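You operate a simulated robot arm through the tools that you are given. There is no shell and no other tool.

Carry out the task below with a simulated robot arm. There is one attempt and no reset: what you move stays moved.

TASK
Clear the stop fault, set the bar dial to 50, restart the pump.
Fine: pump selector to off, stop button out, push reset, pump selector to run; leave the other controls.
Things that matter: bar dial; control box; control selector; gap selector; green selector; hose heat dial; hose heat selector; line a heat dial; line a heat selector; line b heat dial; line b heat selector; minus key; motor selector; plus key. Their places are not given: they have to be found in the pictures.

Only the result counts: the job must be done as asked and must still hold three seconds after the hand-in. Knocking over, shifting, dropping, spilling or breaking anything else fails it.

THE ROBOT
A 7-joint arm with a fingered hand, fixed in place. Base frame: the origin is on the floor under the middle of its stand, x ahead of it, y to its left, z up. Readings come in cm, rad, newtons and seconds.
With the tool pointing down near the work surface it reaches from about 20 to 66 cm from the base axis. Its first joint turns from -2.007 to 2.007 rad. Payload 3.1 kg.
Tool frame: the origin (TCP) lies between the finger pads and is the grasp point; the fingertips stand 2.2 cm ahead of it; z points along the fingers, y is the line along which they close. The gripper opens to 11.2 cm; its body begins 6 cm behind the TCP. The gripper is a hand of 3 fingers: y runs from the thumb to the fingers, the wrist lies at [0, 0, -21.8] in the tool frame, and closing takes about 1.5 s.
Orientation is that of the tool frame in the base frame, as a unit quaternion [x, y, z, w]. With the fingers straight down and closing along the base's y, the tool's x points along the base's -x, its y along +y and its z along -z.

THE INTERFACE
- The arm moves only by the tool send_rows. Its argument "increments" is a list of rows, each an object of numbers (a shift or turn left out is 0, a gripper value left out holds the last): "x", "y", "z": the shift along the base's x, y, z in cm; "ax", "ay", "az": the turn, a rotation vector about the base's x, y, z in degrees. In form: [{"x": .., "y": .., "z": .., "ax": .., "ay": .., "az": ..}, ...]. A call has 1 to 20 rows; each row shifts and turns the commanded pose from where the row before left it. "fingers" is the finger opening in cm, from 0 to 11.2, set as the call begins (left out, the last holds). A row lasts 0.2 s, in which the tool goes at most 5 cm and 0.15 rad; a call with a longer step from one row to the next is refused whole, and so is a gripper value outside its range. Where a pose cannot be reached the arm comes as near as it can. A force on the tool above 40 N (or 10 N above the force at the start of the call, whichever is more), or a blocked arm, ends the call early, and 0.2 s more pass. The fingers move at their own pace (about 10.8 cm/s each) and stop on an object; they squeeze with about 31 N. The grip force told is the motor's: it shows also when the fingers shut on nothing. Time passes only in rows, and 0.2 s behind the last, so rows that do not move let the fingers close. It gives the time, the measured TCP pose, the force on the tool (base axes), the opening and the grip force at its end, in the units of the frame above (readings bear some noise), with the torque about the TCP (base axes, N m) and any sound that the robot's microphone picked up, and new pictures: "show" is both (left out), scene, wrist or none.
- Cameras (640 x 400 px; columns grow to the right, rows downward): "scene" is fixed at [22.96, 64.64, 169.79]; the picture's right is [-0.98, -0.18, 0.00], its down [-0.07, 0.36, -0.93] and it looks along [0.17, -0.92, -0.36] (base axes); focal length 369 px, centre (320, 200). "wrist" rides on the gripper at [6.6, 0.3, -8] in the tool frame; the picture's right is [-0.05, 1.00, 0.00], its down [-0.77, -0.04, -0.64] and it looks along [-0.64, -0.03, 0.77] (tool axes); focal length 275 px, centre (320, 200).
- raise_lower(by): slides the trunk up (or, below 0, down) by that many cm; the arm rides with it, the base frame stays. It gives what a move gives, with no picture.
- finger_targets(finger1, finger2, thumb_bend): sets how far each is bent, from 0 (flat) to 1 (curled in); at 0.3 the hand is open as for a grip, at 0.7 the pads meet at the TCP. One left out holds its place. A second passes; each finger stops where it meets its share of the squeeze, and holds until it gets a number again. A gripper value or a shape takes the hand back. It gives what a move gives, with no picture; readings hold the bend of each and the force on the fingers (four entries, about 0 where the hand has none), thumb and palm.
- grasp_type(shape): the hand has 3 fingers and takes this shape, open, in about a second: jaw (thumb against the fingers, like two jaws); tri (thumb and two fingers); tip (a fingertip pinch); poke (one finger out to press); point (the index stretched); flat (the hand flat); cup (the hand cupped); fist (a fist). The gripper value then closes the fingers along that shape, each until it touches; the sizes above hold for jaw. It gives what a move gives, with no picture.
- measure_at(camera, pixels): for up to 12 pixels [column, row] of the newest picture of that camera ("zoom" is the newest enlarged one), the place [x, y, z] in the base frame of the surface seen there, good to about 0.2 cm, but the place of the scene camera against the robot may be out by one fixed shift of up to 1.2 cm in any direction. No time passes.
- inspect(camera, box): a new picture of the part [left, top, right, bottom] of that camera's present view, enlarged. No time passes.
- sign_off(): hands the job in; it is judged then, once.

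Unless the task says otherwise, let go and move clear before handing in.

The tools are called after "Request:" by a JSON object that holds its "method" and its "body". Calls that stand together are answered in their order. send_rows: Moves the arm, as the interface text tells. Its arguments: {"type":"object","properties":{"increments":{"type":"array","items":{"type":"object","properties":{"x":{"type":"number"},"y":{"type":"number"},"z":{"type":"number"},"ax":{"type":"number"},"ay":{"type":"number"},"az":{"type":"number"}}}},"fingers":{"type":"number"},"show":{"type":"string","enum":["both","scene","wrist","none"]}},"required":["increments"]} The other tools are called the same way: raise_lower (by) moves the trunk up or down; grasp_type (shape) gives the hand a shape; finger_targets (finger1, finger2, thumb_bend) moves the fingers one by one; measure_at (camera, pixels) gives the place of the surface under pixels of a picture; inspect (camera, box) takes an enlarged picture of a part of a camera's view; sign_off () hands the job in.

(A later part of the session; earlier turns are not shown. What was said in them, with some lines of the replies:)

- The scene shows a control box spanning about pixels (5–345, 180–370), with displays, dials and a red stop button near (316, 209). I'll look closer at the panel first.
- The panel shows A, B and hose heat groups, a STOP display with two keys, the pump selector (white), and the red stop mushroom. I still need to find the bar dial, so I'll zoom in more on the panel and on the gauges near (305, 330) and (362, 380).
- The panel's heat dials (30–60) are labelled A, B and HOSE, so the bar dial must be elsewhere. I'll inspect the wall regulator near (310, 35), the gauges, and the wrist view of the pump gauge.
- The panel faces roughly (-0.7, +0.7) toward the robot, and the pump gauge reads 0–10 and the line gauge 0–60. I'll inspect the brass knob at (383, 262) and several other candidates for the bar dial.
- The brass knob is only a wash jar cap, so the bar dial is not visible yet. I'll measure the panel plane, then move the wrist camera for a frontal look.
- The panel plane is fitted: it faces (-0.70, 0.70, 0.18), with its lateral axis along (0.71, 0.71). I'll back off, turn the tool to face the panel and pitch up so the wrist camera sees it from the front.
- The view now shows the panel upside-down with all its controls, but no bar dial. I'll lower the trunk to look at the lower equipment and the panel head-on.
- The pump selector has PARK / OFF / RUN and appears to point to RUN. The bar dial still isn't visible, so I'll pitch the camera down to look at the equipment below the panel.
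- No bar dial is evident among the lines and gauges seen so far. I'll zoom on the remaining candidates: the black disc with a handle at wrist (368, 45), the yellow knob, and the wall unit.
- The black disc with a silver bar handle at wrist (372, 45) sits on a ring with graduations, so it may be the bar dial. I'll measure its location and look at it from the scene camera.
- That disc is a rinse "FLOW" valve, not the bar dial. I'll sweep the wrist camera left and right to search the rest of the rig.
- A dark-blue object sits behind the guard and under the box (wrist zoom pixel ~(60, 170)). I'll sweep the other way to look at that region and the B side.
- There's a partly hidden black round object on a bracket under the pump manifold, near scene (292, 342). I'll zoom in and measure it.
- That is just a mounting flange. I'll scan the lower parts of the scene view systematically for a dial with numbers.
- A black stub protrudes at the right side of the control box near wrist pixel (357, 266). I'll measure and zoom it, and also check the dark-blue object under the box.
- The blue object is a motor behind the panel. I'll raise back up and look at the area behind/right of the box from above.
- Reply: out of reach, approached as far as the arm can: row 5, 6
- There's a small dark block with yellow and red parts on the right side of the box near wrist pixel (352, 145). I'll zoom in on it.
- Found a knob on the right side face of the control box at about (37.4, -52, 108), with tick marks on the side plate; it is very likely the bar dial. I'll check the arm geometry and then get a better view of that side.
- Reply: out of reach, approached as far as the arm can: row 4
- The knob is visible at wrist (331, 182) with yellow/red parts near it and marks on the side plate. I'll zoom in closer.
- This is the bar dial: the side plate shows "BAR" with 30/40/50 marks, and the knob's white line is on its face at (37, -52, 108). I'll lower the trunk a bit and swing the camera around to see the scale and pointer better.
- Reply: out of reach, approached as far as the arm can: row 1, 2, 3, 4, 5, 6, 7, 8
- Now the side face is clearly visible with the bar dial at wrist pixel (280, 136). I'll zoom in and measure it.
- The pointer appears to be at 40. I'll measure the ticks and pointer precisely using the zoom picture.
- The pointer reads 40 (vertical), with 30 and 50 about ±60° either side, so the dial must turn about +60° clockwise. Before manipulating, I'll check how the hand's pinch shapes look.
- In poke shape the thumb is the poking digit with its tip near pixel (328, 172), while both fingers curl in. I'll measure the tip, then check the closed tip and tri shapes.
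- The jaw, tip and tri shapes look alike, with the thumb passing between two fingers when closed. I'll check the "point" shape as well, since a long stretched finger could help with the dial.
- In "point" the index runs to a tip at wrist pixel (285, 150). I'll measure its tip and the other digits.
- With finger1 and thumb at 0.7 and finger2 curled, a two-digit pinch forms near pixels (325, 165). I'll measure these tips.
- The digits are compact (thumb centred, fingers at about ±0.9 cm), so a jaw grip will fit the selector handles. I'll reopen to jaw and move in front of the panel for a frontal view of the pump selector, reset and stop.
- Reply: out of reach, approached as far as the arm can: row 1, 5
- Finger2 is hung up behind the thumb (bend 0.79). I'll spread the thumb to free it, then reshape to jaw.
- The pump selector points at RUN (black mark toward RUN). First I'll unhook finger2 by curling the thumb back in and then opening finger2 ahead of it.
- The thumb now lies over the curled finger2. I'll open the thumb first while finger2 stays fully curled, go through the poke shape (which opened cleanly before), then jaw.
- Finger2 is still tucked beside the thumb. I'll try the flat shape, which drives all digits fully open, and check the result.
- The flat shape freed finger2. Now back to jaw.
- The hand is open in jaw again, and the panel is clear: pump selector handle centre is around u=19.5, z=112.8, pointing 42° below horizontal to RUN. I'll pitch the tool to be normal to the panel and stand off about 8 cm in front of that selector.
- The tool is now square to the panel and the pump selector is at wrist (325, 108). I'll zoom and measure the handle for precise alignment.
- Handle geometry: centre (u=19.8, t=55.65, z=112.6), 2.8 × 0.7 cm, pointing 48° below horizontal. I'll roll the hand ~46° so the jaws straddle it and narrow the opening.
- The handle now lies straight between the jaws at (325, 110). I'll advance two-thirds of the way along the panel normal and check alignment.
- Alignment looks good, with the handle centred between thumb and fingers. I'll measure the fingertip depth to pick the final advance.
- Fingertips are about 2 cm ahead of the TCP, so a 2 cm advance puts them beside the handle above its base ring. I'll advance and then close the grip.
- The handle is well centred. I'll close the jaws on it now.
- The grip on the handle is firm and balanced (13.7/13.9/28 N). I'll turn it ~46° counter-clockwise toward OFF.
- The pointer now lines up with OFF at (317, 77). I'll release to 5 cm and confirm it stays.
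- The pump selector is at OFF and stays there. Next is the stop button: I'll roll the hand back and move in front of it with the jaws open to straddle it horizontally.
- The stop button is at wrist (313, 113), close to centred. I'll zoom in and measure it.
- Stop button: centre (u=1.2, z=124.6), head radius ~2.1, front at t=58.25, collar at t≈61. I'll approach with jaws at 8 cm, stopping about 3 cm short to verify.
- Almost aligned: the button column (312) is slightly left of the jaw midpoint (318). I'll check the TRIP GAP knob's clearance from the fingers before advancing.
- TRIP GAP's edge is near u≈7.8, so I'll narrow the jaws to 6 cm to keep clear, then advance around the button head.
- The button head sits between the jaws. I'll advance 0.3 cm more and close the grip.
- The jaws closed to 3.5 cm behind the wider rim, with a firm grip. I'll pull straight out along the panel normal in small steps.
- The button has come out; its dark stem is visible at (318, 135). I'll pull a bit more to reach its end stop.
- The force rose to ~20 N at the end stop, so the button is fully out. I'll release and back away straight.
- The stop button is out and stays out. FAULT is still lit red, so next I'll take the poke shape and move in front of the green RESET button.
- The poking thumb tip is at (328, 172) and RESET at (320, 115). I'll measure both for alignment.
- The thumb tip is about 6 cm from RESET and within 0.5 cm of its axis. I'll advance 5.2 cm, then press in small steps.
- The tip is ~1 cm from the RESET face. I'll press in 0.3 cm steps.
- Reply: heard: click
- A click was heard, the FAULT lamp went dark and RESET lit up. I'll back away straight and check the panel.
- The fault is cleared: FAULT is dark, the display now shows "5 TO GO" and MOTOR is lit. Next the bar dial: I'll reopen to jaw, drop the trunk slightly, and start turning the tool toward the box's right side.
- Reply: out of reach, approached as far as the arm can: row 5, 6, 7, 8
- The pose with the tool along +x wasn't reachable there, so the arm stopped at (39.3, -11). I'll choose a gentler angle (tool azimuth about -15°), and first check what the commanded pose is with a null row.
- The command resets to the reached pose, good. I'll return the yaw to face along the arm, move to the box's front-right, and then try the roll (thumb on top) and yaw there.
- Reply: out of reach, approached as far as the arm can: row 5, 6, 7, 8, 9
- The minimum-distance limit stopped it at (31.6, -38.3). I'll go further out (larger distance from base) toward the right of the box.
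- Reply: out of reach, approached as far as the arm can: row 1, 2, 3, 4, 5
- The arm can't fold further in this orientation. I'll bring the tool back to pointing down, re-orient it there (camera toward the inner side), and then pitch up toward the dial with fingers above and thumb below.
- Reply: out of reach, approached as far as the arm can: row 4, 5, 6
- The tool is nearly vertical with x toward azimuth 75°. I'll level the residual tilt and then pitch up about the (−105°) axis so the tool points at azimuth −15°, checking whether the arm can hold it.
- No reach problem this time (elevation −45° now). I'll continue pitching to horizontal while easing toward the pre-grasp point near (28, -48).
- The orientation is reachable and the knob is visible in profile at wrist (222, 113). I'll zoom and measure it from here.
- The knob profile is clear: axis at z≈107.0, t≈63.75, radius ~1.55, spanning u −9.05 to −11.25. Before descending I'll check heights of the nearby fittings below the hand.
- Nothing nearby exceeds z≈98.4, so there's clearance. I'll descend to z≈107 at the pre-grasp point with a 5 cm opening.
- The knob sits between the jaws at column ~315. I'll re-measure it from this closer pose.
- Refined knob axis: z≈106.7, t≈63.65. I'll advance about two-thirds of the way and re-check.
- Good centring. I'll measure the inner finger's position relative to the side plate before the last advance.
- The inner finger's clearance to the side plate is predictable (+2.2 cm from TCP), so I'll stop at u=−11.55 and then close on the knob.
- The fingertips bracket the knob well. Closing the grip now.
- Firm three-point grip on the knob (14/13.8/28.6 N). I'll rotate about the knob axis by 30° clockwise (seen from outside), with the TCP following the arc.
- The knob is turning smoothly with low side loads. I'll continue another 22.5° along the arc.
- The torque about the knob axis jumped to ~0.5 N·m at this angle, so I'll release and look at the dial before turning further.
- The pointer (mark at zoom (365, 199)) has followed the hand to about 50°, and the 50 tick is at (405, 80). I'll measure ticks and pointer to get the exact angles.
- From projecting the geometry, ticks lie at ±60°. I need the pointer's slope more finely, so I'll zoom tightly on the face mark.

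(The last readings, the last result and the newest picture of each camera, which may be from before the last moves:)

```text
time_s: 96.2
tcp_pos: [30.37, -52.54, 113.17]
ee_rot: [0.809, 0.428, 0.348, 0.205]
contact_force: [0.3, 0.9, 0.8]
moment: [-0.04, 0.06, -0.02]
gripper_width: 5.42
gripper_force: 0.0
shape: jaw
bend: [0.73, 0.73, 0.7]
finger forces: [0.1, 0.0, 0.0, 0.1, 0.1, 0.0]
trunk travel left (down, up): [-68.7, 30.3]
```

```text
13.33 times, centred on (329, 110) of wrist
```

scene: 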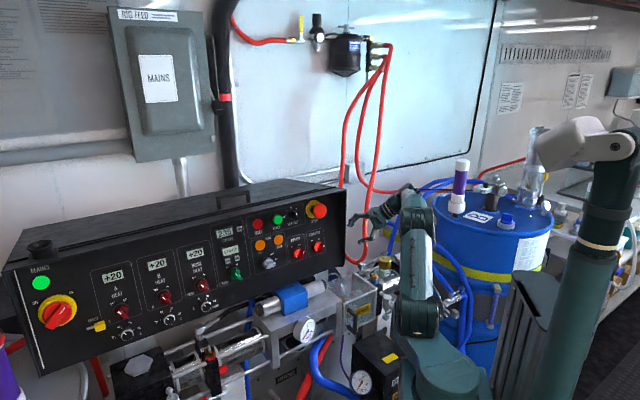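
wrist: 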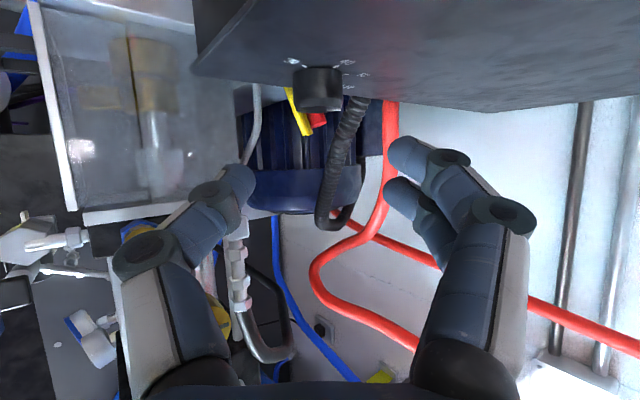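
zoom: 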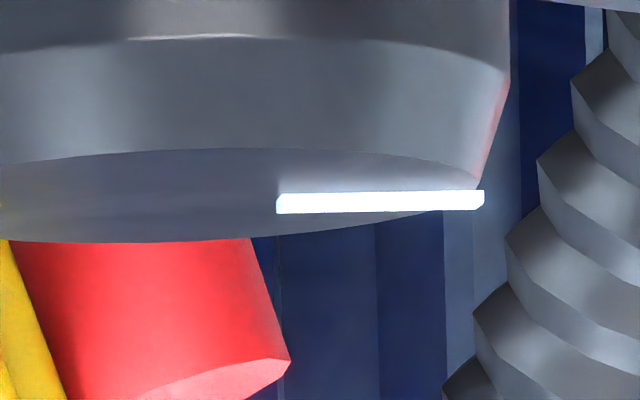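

The mark's slope suggests the pointer is near 56°, but this view is too oblique. I'll go to the earlier viewing pose, where the dial face is clearly visible, to verify.

Request:
{"method": "raise_lower", "body": {"by": 5}}

Request:
{"method": "send_rows", "body": {"increments": [{"x": -2.5, "y": 1.5, "z": 1.5, "ay": 7.9}, {"x": -2.5, "y": 1.5, "z": 1.5, "ay": 7.9}, {"x": -2.5, "y": 1.5, "z": 1.5, "ay": 7.9}, {"x": -2.0, "y": 1.5, "z": 1.5, "ay": 7.9}, {"x": -2.0, "y": 1.5, "z": 1.5, "ay": 7.9}, {"x": -2.0, "y": 1.5, "z": 1.5, "ay": 7.9}, {"az": 8}, {"az": 8}, {"az": 8}, {"az": 8}, {"az": 8}, {"az": 8}, {"az": 8}, {"az": 8}], "show": "none"}}

Request:
{"method": "send_rows", "body": {"increments": [{"az": 8}, {"az": 8}, {"az": 8}, {"az": 8}, {"az": 8}, {"az": 8}, {"az": 8}, {"az": 8}, {"az": 4}], "show": "both"}}

```text
time_s: 97.2
tcp_pos: [30.42, -52.57, 117.78]
ee_rot: [0.808, 0.429, 0.348, 0.206]
contact_force: [-0.3, -0.5, 0.6]
moment: [0.01, -0.03, -0.02]
gripper_width: 5.41
gripper_force: 0.0
shape: jaw
bend: [0.73, 0.73, 0.7]
finger forces: [0.0, 0.1, 0.0, 0.1, 0.0, 0.0]
trunk travel left (down, up): [-73.7, 25.3]
```

```text
time_s: 100.2
tcp_pos: [16.76, -43.52, 127.07]
ee_rot: [0.494, 0.869, 0.003, 0.018]
contact_force: [0.7, 0.3, 0.2]
moment: [-0.02, -0.02, 0.02]
gripper_width: 5.47
gripper_force: 0.0
shape: jaw
bend: [0.73, 0.73, 0.7]
finger forces: [0.0, 0.0, 0.0, 0.1, 0.1, 0.1]
trunk travel left (down, up): [-73.7, 25.3]
```

```text
time_s: 102.2
tcp_pos: [16.84, -43.59, 127.0]
ee_rot: [-0.078, 0.997, 0.012, 0.013]
contact_force: [1.1, -0.1, 0.3]
moment: [0.02, 0.01, -0.04]
gripper_width: 5.47
gripper_force: 0.1
shape: jaw
bend: [0.73, 0.73, 0.7]
finger forces: [0.0, 0.0, 0.1, 0.1, 0.0, 0.0]
trunk travel left (down, up): [-73.7, 25.3]
```

scene: 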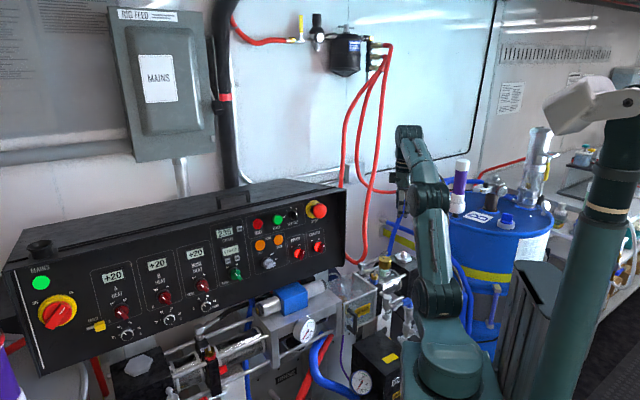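
wrist: 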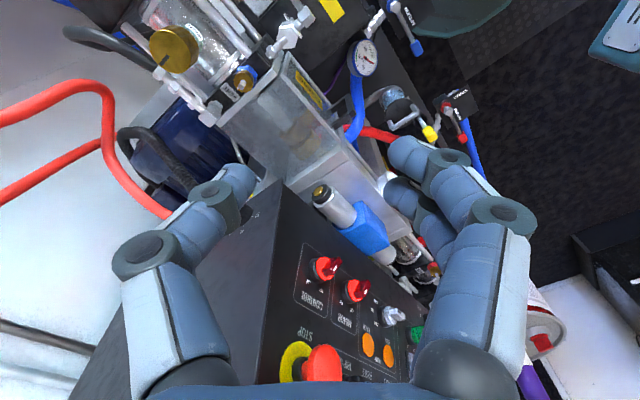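

Now I'll pitch up toward the dial for the frontal look.

Request:
{"method": "send_rows", "body": {"increments": [{"x": -1, "y": -1.2, "z": -0.5, "ax": 1.25, "ay": -7.9}, {"x": -1, "y": -1.2, "z": -0.5, "ax": 1.25, "ay": -7.9}, {"x": -1, "y": -1.2, "z": -0.5, "ax": 1.25, "ay": -7.9}, {"x": -1, "y": -1.2, "z": -0.5, "ax": 1.25, "ay": -7.9}], "show": "wrist"}}

Request:
{"method": "inspect", "body": {"camera": "wrist", "box": [240, 110, 320, 170]}}

```text
time_s: 103.2
tcp_pos: [13.12, -48.61, 124.98]
ee_rot: [-0.076, 0.954, 0.034, 0.289]
contact_force: [-0.4, 0.6, -0.4]
moment: [0.03, -0.02, 0.01]
gripper_width: 5.43
gripper_force: 0.1
shape: jaw
bend: [0.73, 0.73, 0.7]
finger forces: [0.1, 0.0, 0.0, 0.0, 0.0, 0.0]
trunk travel left (down, up): [-73.7, 25.3]
```

wrist: 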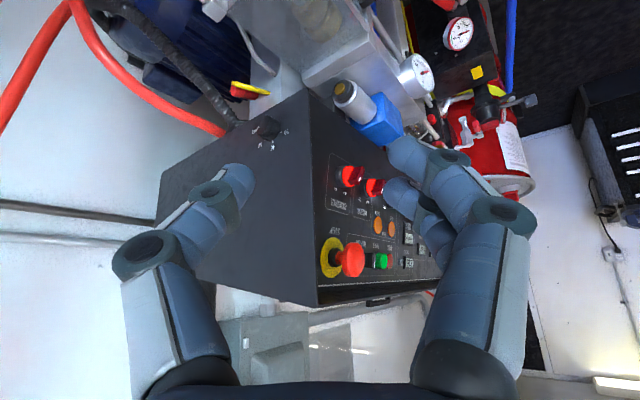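

```text
6.67 times, centred on (280, 140) of wrist
```

zoom: 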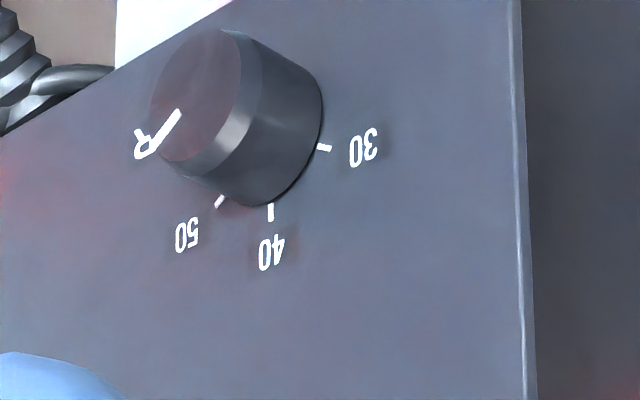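

Now the face mark and the 50 tick are both visible. A tight zoom on the pointer will give its exact direction (predicted slope ratio dx/dy: 0.59 at 50°, 0.755 at 60°).

Request:
{"method": "inspect", "body": {"camera": "wrist", "box": [244, 115, 276, 143]}}

```text
14.29 times, centred on (260, 129) of wrist
```

zoom: 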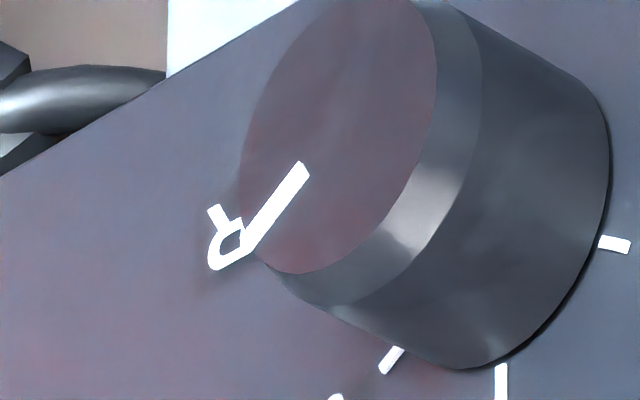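

The pointer slope gives about 57°, close to the 50 tick. I'll take very tight zooms of the mark and of the 50 tick to compare their directions.

Request:
{"method": "inspect", "body": {"camera": "wrist", "box": [250, 124, 264, 135]}}

Request:
{"method": "inspect", "body": {"camera": "wrist", "box": [260, 134, 274, 145]}}

Request:
{"method": "inspect", "body": {"camera": "wrist", "box": [250, 112, 292, 150]}}

```text
16.00 times, centred on (257, 130) of wrist
```

zoom: 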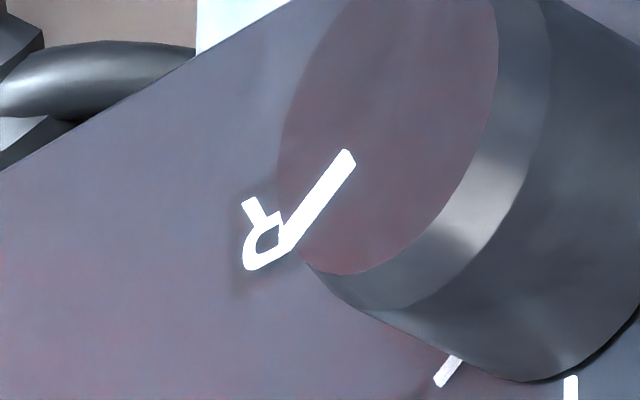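

```text
16.00 times, centred on (267, 140) of wrist
```

zoom: 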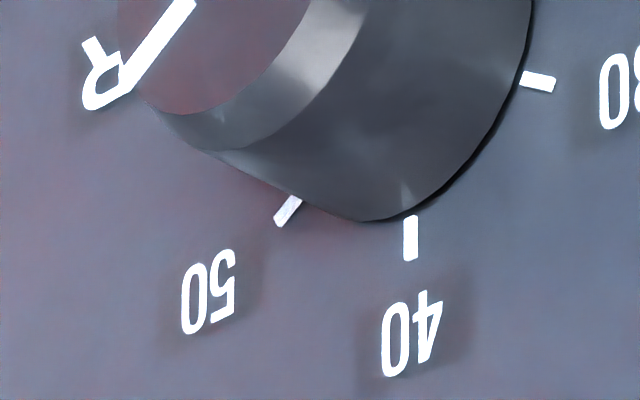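

```text
10.53 times, centred on (271, 131) of wrist
```

zoom: 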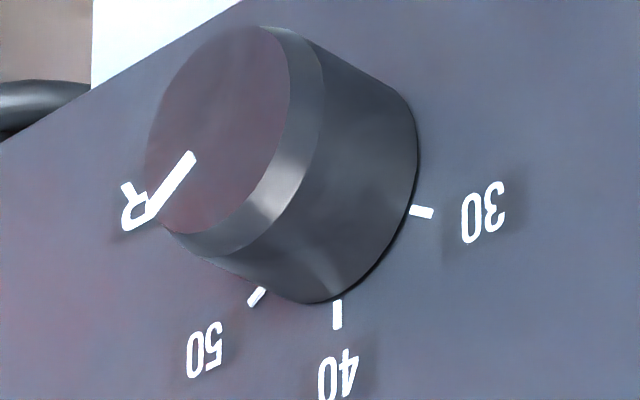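

Estimates cluster around 56–57° against the 60° tick (i.e. about 49.4). I'll move the camera closer for a more precise reading.

Request:
{"method": "send_rows", "body": {"increments": [{"x": 2.2, "y": -0.5, "z": -3}, {"x": 2.2, "y": -0.5, "z": -3}, {"x": 2.2, "y": -0.5, "z": -3}], "fingers": 11, "show": "wrist"}}

Request:
{"method": "inspect", "body": {"camera": "wrist", "box": [235, 130, 305, 190]}}

```text
time_s: 104.0
tcp_pos: [20.25, -52.12, 117.39]
ee_rot: [-0.076, 0.954, 0.036, 0.286]
contact_force: [-0.5, -0.4, -0.3]
moment: [0.02, 0.02, 0.03]
gripper_width: 10.97
gripper_force: 0.1
shape: jaw
bend: [0.34, 0.34, 0.32]
finger forces: [0.0, 0.0, 0.0, 0.0, 0.1, 0.1]
out of reach, approached as far as the arm can: row 1, 2, 3
trunk travel left (down, up): [-73.7, 25.3]
```

wrist: 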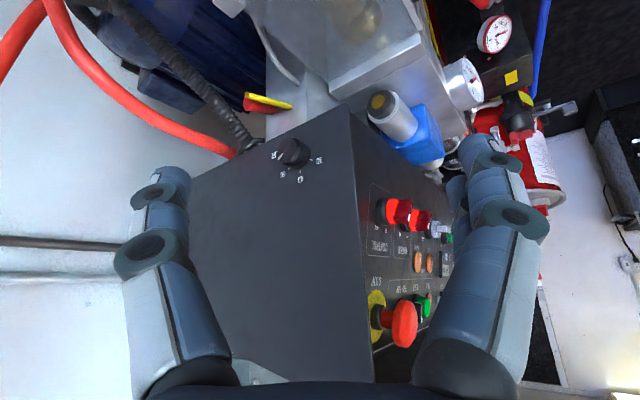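

```text
6.67 times, centred on (270, 160) of wrist
```

zoom: 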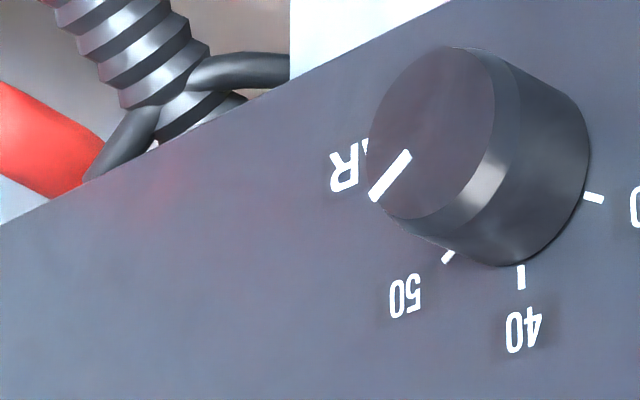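

Closer and less oblique now. One tighter zoom to read the pointer against the ticks.

Request:
{"method": "inspect", "body": {"camera": "wrist", "box": [266, 138, 314, 168]}}

```text
13.33 times, centred on (290, 153) of wrist
```

zoom: 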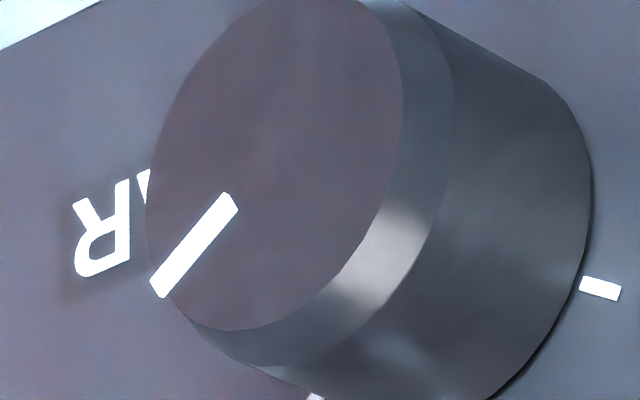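

This closer view gives the pointer at ~59° (mark slope 0.83 matching the 50 tick's 0.83), so the bar dial is at 50. Now back to the front of the panel to restart the pump, retracing my earlier path.

Request:
{"method": "send_rows", "body": {"increments": [{"x": -2.2, "y": 1.2, "z": 2.5}, {"x": -2.2, "y": 1.2, "z": 2.5}, {"x": -2.2, "y": 1.0, "z": 2.2}, {"x": 1, "y": 4, "az": -7.7}, {"x": 1, "y": 4, "az": -7.7}, {"x": 2, "y": 4, "az": -7.7}, {"x": 2, "y": 4, "az": -7.7}, {"x": 2, "y": 4, "az": -7.7}, {"x": 3, "y": 3, "az": -7.7}, {"x": 3, "y": 3, "az": -7.7}, {"x": 3, "y": 2, "ax": -4, "ay": -4}, {"x": 3, "y": 0.5, "z": -1}, {"x": 2, "z": -2}], "fingers": 5, "show": "both"}}

```text
time_s: 106.8
tcp_pos: [38.46, -22.73, 123.04]
ee_rot: [0.359, 0.87, -0.119, 0.315]
contact_force: [0.0, -0.8, 1.0]
moment: [0.03, 0.01, 0.01]
gripper_width: 5.03
gripper_force: 0.1
shape: jaw
bend: [0.73, 0.73, 0.7]
finger forces: [0.1, 0.1, 0.0, 0.0, 0.0, 0.0]
out of reach, approached as far as the arm can: row 1, 4, 8
trunk travel left (down, up): [-73.7, 25.3]
```

scene: 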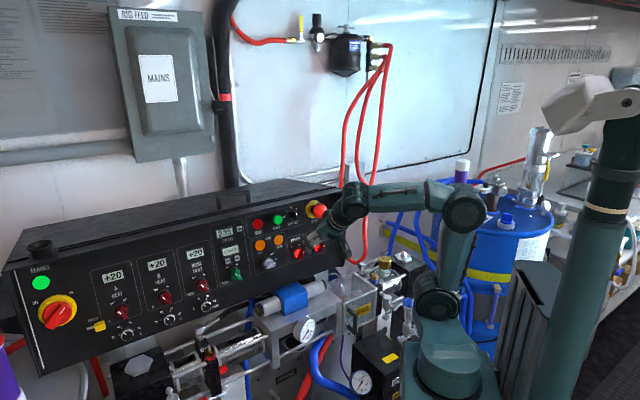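
wrist: 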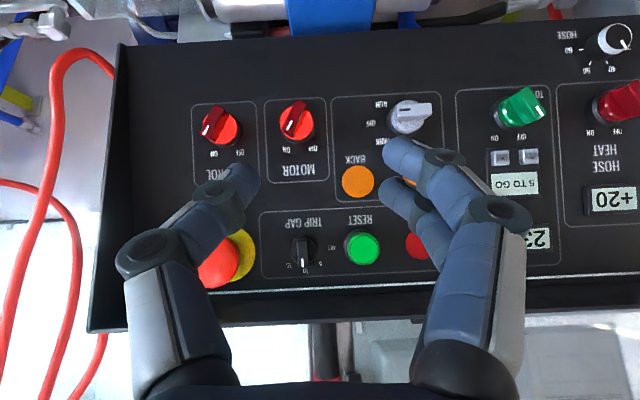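

The panel is as expected: pump selector at OFF, display "5 TO GO", TRIP GAP still at 10. I'll square the tool to the panel in front of the pump selector.

Request:
{"method": "send_rows", "body": {"increments": [{"x": 1.5, "y": 0.5, "z": -1.2, "ax": -5.48, "ay": -5.86}, {"x": 1.5, "y": 0.5, "z": -1.2, "ax": -5.48, "ay": -5.86}, {"x": 1.5, "y": 0.5, "z": -1.5, "ax": -5.48, "ay": -5.86}, {"x": 1.5, "y": 0.5, "z": -1.5, "ax": -5.48, "ay": -5.86}, {"x": 1.7, "y": 0.4, "z": -1.6, "ax": -5.48, "ay": -5.86}, {"x": 1.8, "y": 0.3, "z": -2, "az": -1.9}], "show": "wrist"}}

```text
time_s: 108.2
tcp_pos: [48.09, -19.97, 114.1]
ee_rot: [0.302, 0.707, -0.234, 0.595]
contact_force: [-0.3, -0.3, 0.0]
moment: [-0.01, 0.01, -0.03]
gripper_width: 5.02
gripper_force: 0.1
shape: jaw
bend: [0.73, 0.73, 0.7]
finger forces: [0.0, 0.0, 0.1, 0.0, 0.1, 0.0]
trunk travel left (down, up): [-73.7, 25.3]
```

wrist: 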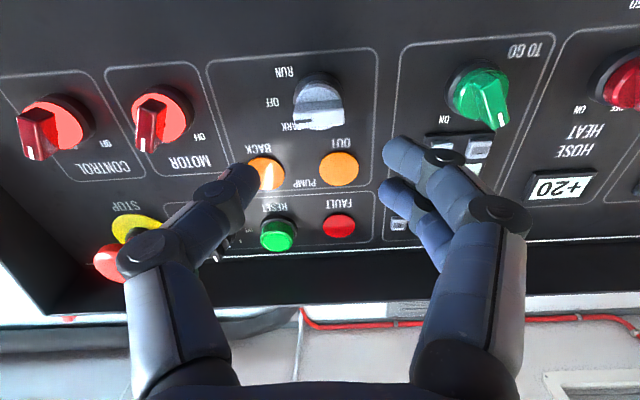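

I'll roll the hand ~92° so the jaws close vertically on the now-horizontal handle.

Request:
{"method": "send_rows", "body": {"increments": [{"ax": -5.33, "ay": 5.33, "az": 1.38}, {"ax": -5.33, "ay": 5.33, "az": 1.38}, {"ax": -5.33, "ay": 5.33, "az": 1.38}, {"ax": -5.33, "ay": 5.33, "az": 1.38}, {"ax": -5.33, "ay": 5.33, "az": 1.38}, {"ax": -5.33, "ay": 5.33, "az": 1.38}, {"ax": -5.33, "ay": 5.33, "az": 1.38}, {"ax": -5.33, "ay": 5.33, "az": 1.38}, {"ax": -5.33, "ay": 5.33, "az": 1.38}, {"ax": -5.33, "ay": 5.33, "az": 1.38}, {"ax": -5.33, "ay": 5.33, "az": 1.38}, {"ax": -5.33, "ay": 5.33, "az": 1.38}], "show": "both"}}

Request:
{"method": "inspect", "body": {"camera": "wrist", "box": [240, 60, 400, 160]}}

```text
time_s: 110.8
tcp_pos: [47.94, -20.03, 114.02]
ee_rot: [-0.295, 0.71, -0.592, 0.241]
contact_force: [-0.3, 0.1, 0.2]
moment: [0.03, 0.03, 0.03]
gripper_width: 5.06
gripper_force: 0.2
shape: jaw
bend: [0.73, 0.73, 0.7]
finger forces: [0.0, 0.1, 0.0, 0.0, 0.0, 0.0]
trunk travel left (down, up): [-73.7, 25.3]
```

scene: 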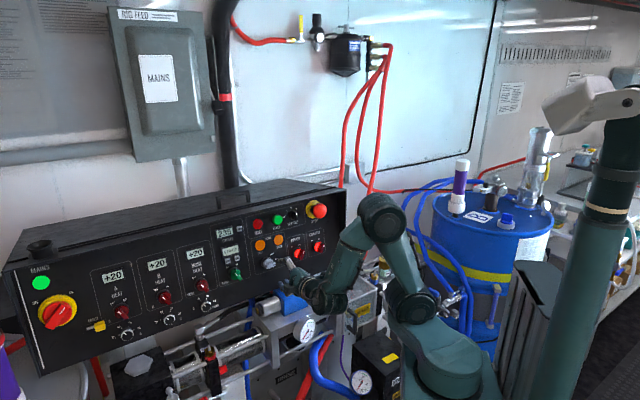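
wrist: 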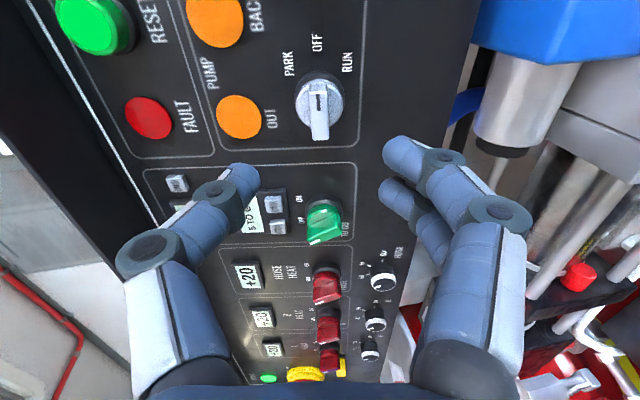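

```text
4.00 times, centred on (320, 110) of wrist
```

zoom: 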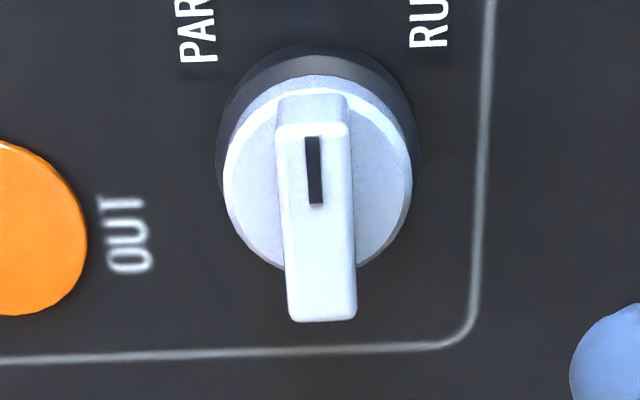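

The handle is nicely aligned between the jaws. I'll advance to the same grasp depth as before and close.

Request:
{"method": "send_rows", "body": {"increments": [{"x": 1.0, "y": -0.98, "z": -0.27}, {"x": 1.0, "y": -0.98, "z": -0.27}, {"x": 1.0, "y": -0.98, "z": -0.27}, {"x": 1.0, "y": -0.98, "z": -0.27}, {"x": 0.88, "y": -0.88, "z": -0.22}, {}], "show": "wrist"}}

Request:
{"method": "inspect", "body": {"camera": "wrist", "box": [220, 100, 420, 240]}}

```text
time_s: 112.2
tcp_pos: [52.9, -24.81, 112.83]
ee_rot: [-0.294, 0.71, -0.592, 0.241]
contact_force: [-0.5, 0.4, -0.7]
moment: [0.03, 0.01, 0.0]
gripper_width: 5.04
gripper_force: 0.1
shape: jaw
bend: [0.73, 0.73, 0.7]
finger forces: [0.1, 0.0, 0.0, 0.0, 0.0, 0.0]
trunk travel left (down, up): [-73.7, 25.3]
```

wrist: 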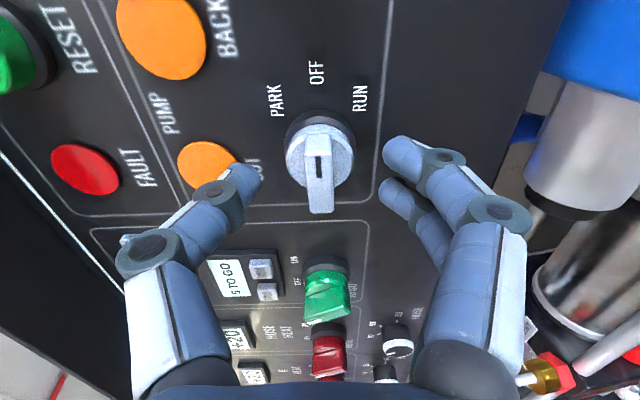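

```text
2.86 times, centred on (320, 170) of wrist
```

zoom: 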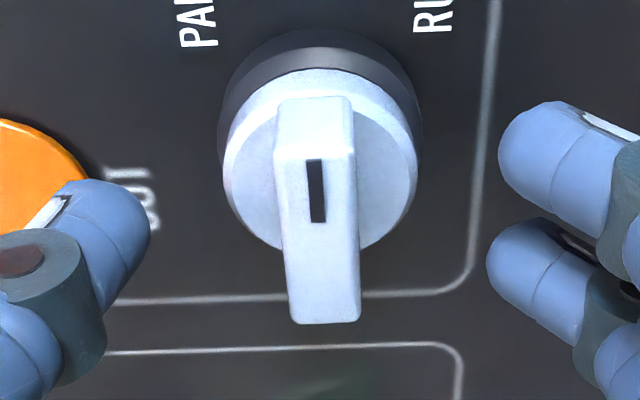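

Closing on the handle, then turning it 46° clockwise back to RUN.

Request:
{"method": "send_rows", "body": {"increments": [{}, {}, {}, {}, {}, {}, {}], "fingers": 0, "show": "wrist"}}

```text
time_s: 113.8
tcp_pos: [52.89, -24.79, 112.82]
ee_rot: [-0.295, 0.71, -0.592, 0.241]
contact_force: [1.0, -1.9, -1.0]
moment: [0.03, 0.04, 0.0]
gripper_width: 0.59
gripper_force: 31.3
shape: jaw
bend: [0.71, 0.71, 0.7]
finger forces: [13.7, 13.8, 0.0, 0.0, 27.7, 0.0]
trunk travel left (down, up): [-73.7, 25.3]
```

wrist: 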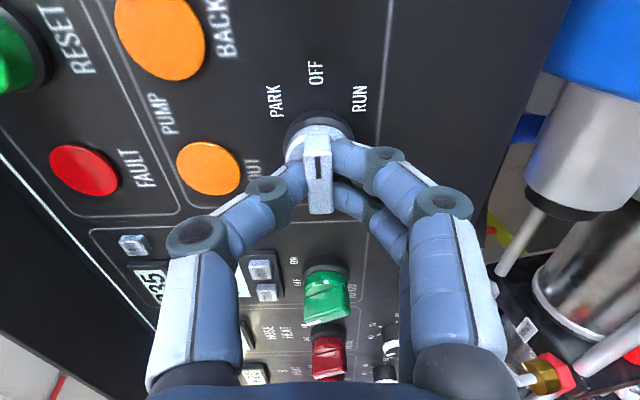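

The handle is gripped at OFF with balanced forces. Turning to RUN.

Request:
{"method": "send_rows", "body": {"increments": [{"ax": 5.36, "ay": -5.36, "az": -1.39}, {"ax": 5.36, "ay": -5.36, "az": -1.39}, {"ax": 5.36, "ay": -5.36, "az": -1.39}, {"ax": 5.36, "ay": -5.36, "az": -1.39}, {"ax": 5.36, "ay": -5.36, "az": -1.39}, {"ax": 5.36, "ay": -5.36, "az": -1.39}], "show": "wrist"}}

```text
time_s: 115.2
tcp_pos: [52.93, -24.88, 112.79]
ee_rot: [0.009, 0.769, -0.448, 0.456]
contact_force: [2.7, -2.3, 2.1]
moment: [-0.02, 0.0, 0.03]
gripper_width: 0.58
gripper_force: 31.1
shape: jaw
bend: [0.71, 0.71, 0.7]
finger forces: [13.5, 13.5, 0.0, 0.1, 29.4, 0.0]
trunk travel left (down, up): [-73.7, 25.3]
```

wrist: 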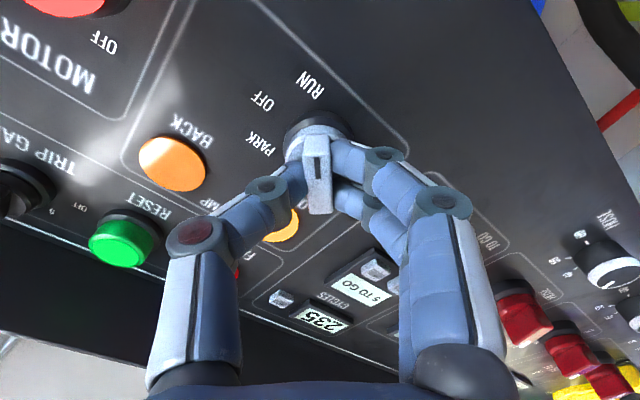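

The pointer is on RUN at (312, 85). I'll release, back off, and check the panel.

Request:
{"method": "send_rows", "body": {"increments": [{}, {}, {}, {"x": -1.4, "y": 1.4, "z": 0.36}, {"x": -1.4, "y": 1.4, "z": 0.36}, {"x": -1.4, "y": 1.4, "z": 0.36}, {"x": -1.4, "y": 1.4, "z": 0.36}], "fingers": 5, "show": "both"}}

Request:
{"method": "inspect", "body": {"camera": "scene", "box": [205, 195, 335, 285]}}

Request:
{"method": "inspect", "body": {"camera": "wrist", "box": [200, 20, 440, 170]}}

Request:
{"method": "inspect", "body": {"camera": "scene", "box": [280, 300, 400, 400]}}

```text
time_s: 116.8
tcp_pos: [47.22, -19.4, 114.43]
ee_rot: [0.007, 0.77, -0.448, 0.455]
contact_force: [-0.3, -0.9, 0.1]
moment: [0.04, -0.04, 0.0]
gripper_width: 4.92
gripper_force: 0.0
shape: jaw
bend: [0.73, 0.73, 0.7]
finger forces: [0.0, 0.1, 0.0, 0.0, 0.0, 0.1]
trunk travel left (down, up): [-73.7, 25.3]
```

scene: 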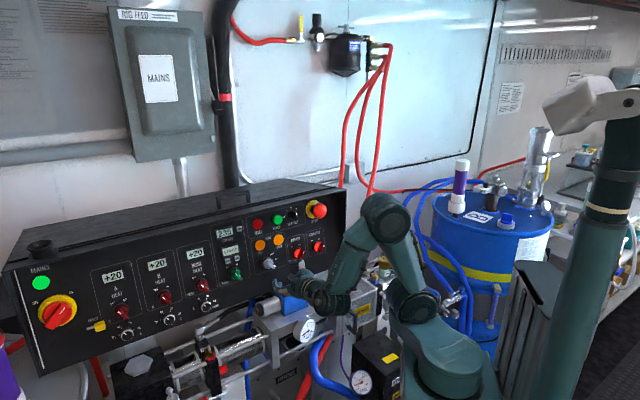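
wrist: 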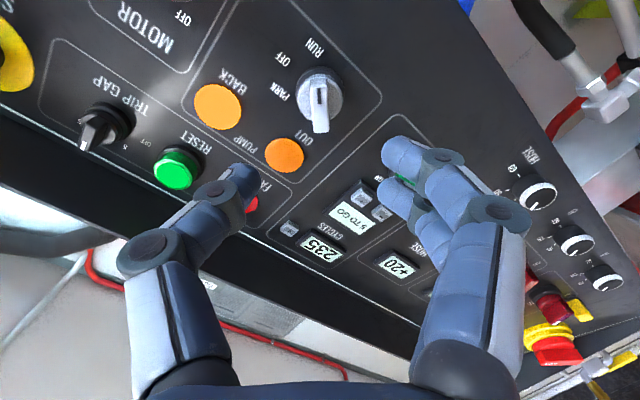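

```text
4.44 times, centred on (270, 240) of scene
```

zoom: 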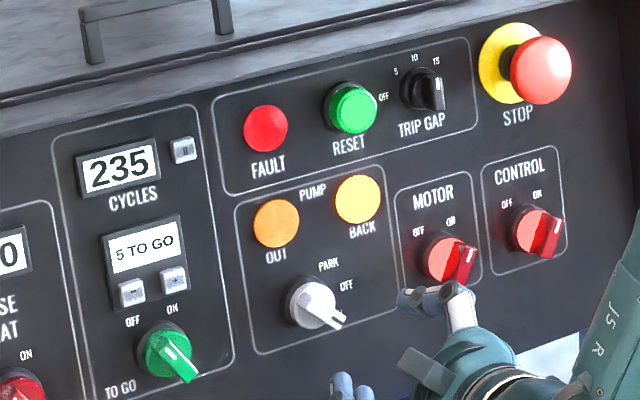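

```text
2.67 times, centred on (320, 95) of wrist
```

zoom: 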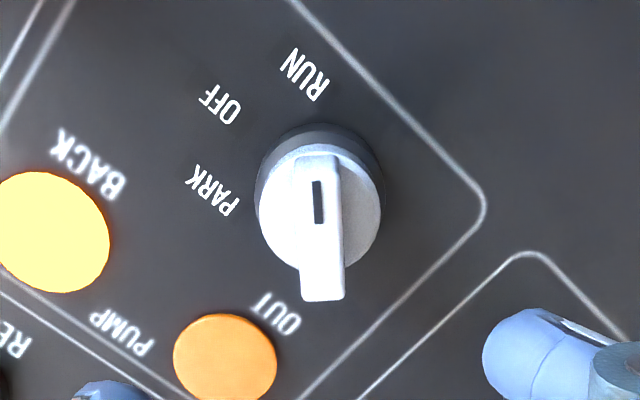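

```text
4.00 times, centred on (340, 350) of scene
```

zoom: 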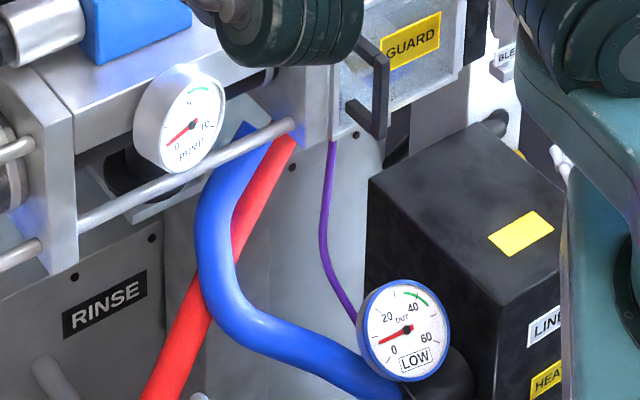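

The pump is running: the BACK lamp is lit, the line gauge is rising ("LOW"), and the selector is on RUN. I'll back off further and take one last look before handing in.

Request:
{"method": "send_rows", "body": {"increments": [{"x": -2, "y": 2, "z": 1}, {"x": -2, "y": 2, "z": 1}], "show": "scene"}}

Request:
{"method": "inspect", "body": {"camera": "scene", "box": [205, 195, 335, 285]}}

Request:
{"method": "inspect", "body": {"camera": "scene", "box": [280, 300, 400, 400]}}

```text
time_s: 117.4
tcp_pos: [43.33, -15.25, 116.15]
ee_rot: [0.007, 0.77, -0.448, 0.455]
contact_force: [0.9, -0.7, -0.1]
moment: [0.03, 0.01, -0.01]
gripper_width: 4.94
gripper_force: 0.0
shape: jaw
bend: [0.73, 0.73, 0.7]
finger forces: [0.0, 0.0, 0.0, 0.1, 0.0, 0.1]
trunk travel left (down, up): [-73.7, 25.3]
```

scene: 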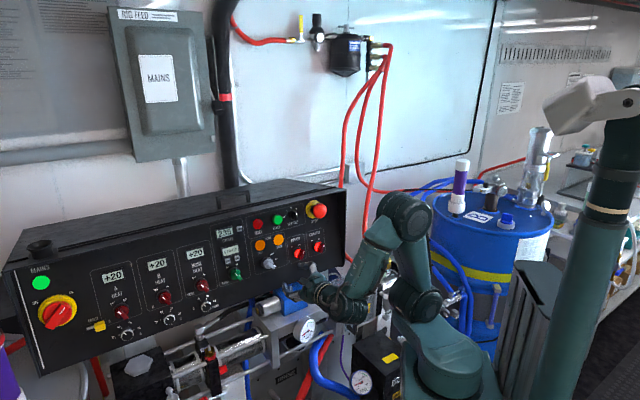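

```text
4.44 times, centred on (270, 240) of scene
```

zoom: 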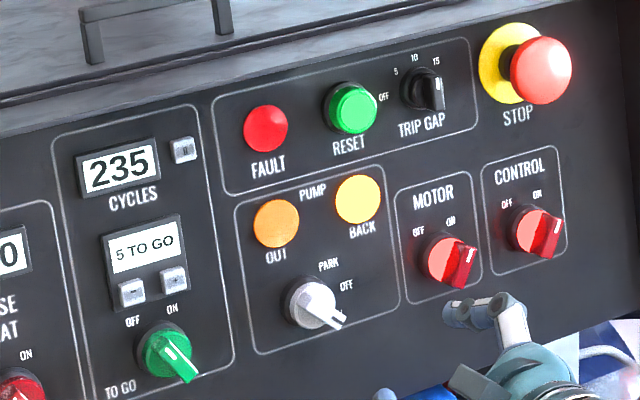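

```text
4.00 times, centred on (340, 350) of scene
```

zoom: 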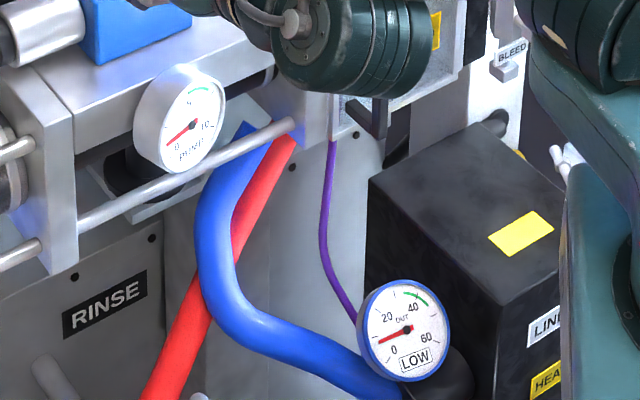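

Everything is in place: stop button out, FAULT dark, bar dial at 50, pump selector on RUN with the BACK lamp lit. The other controls are unchanged and the hand is clear, so I'm handing in.

Request:
{"method": "sign_off", "body": {}}

```text
The job is handed in.
```

The stop fault is cleared, the bar dial is set to 50, and the pump is running again. I've handed the job in.

- **Fault:** I turned the pump selector to OFF, pulled the stop button out and pushed reset. The microphone picked up a click, the FAULT lamp went dark and the display changed from "STOP" to "5 TO GO".
- **Bar dial:** It was on the right side of the control box, reading about 40. In the last close view the pointer was within a couple of degrees of the 50 mark, at most about half a unit under. I did not re-adjust it after that.
- **Pump:** The selector is back on RUN and the BACK lamp is lit. The line B gauge was sitting low, around 8 and marked "LOW", when I handed in.
- **Other controls:** I did not touch any of them. The trip gap, motor, control and green selectors look unchanged.

The TO GO counter is on and read "5 TO GO" at hand-in. I can't say what happens when it reaches zero; I left it alone as asked.
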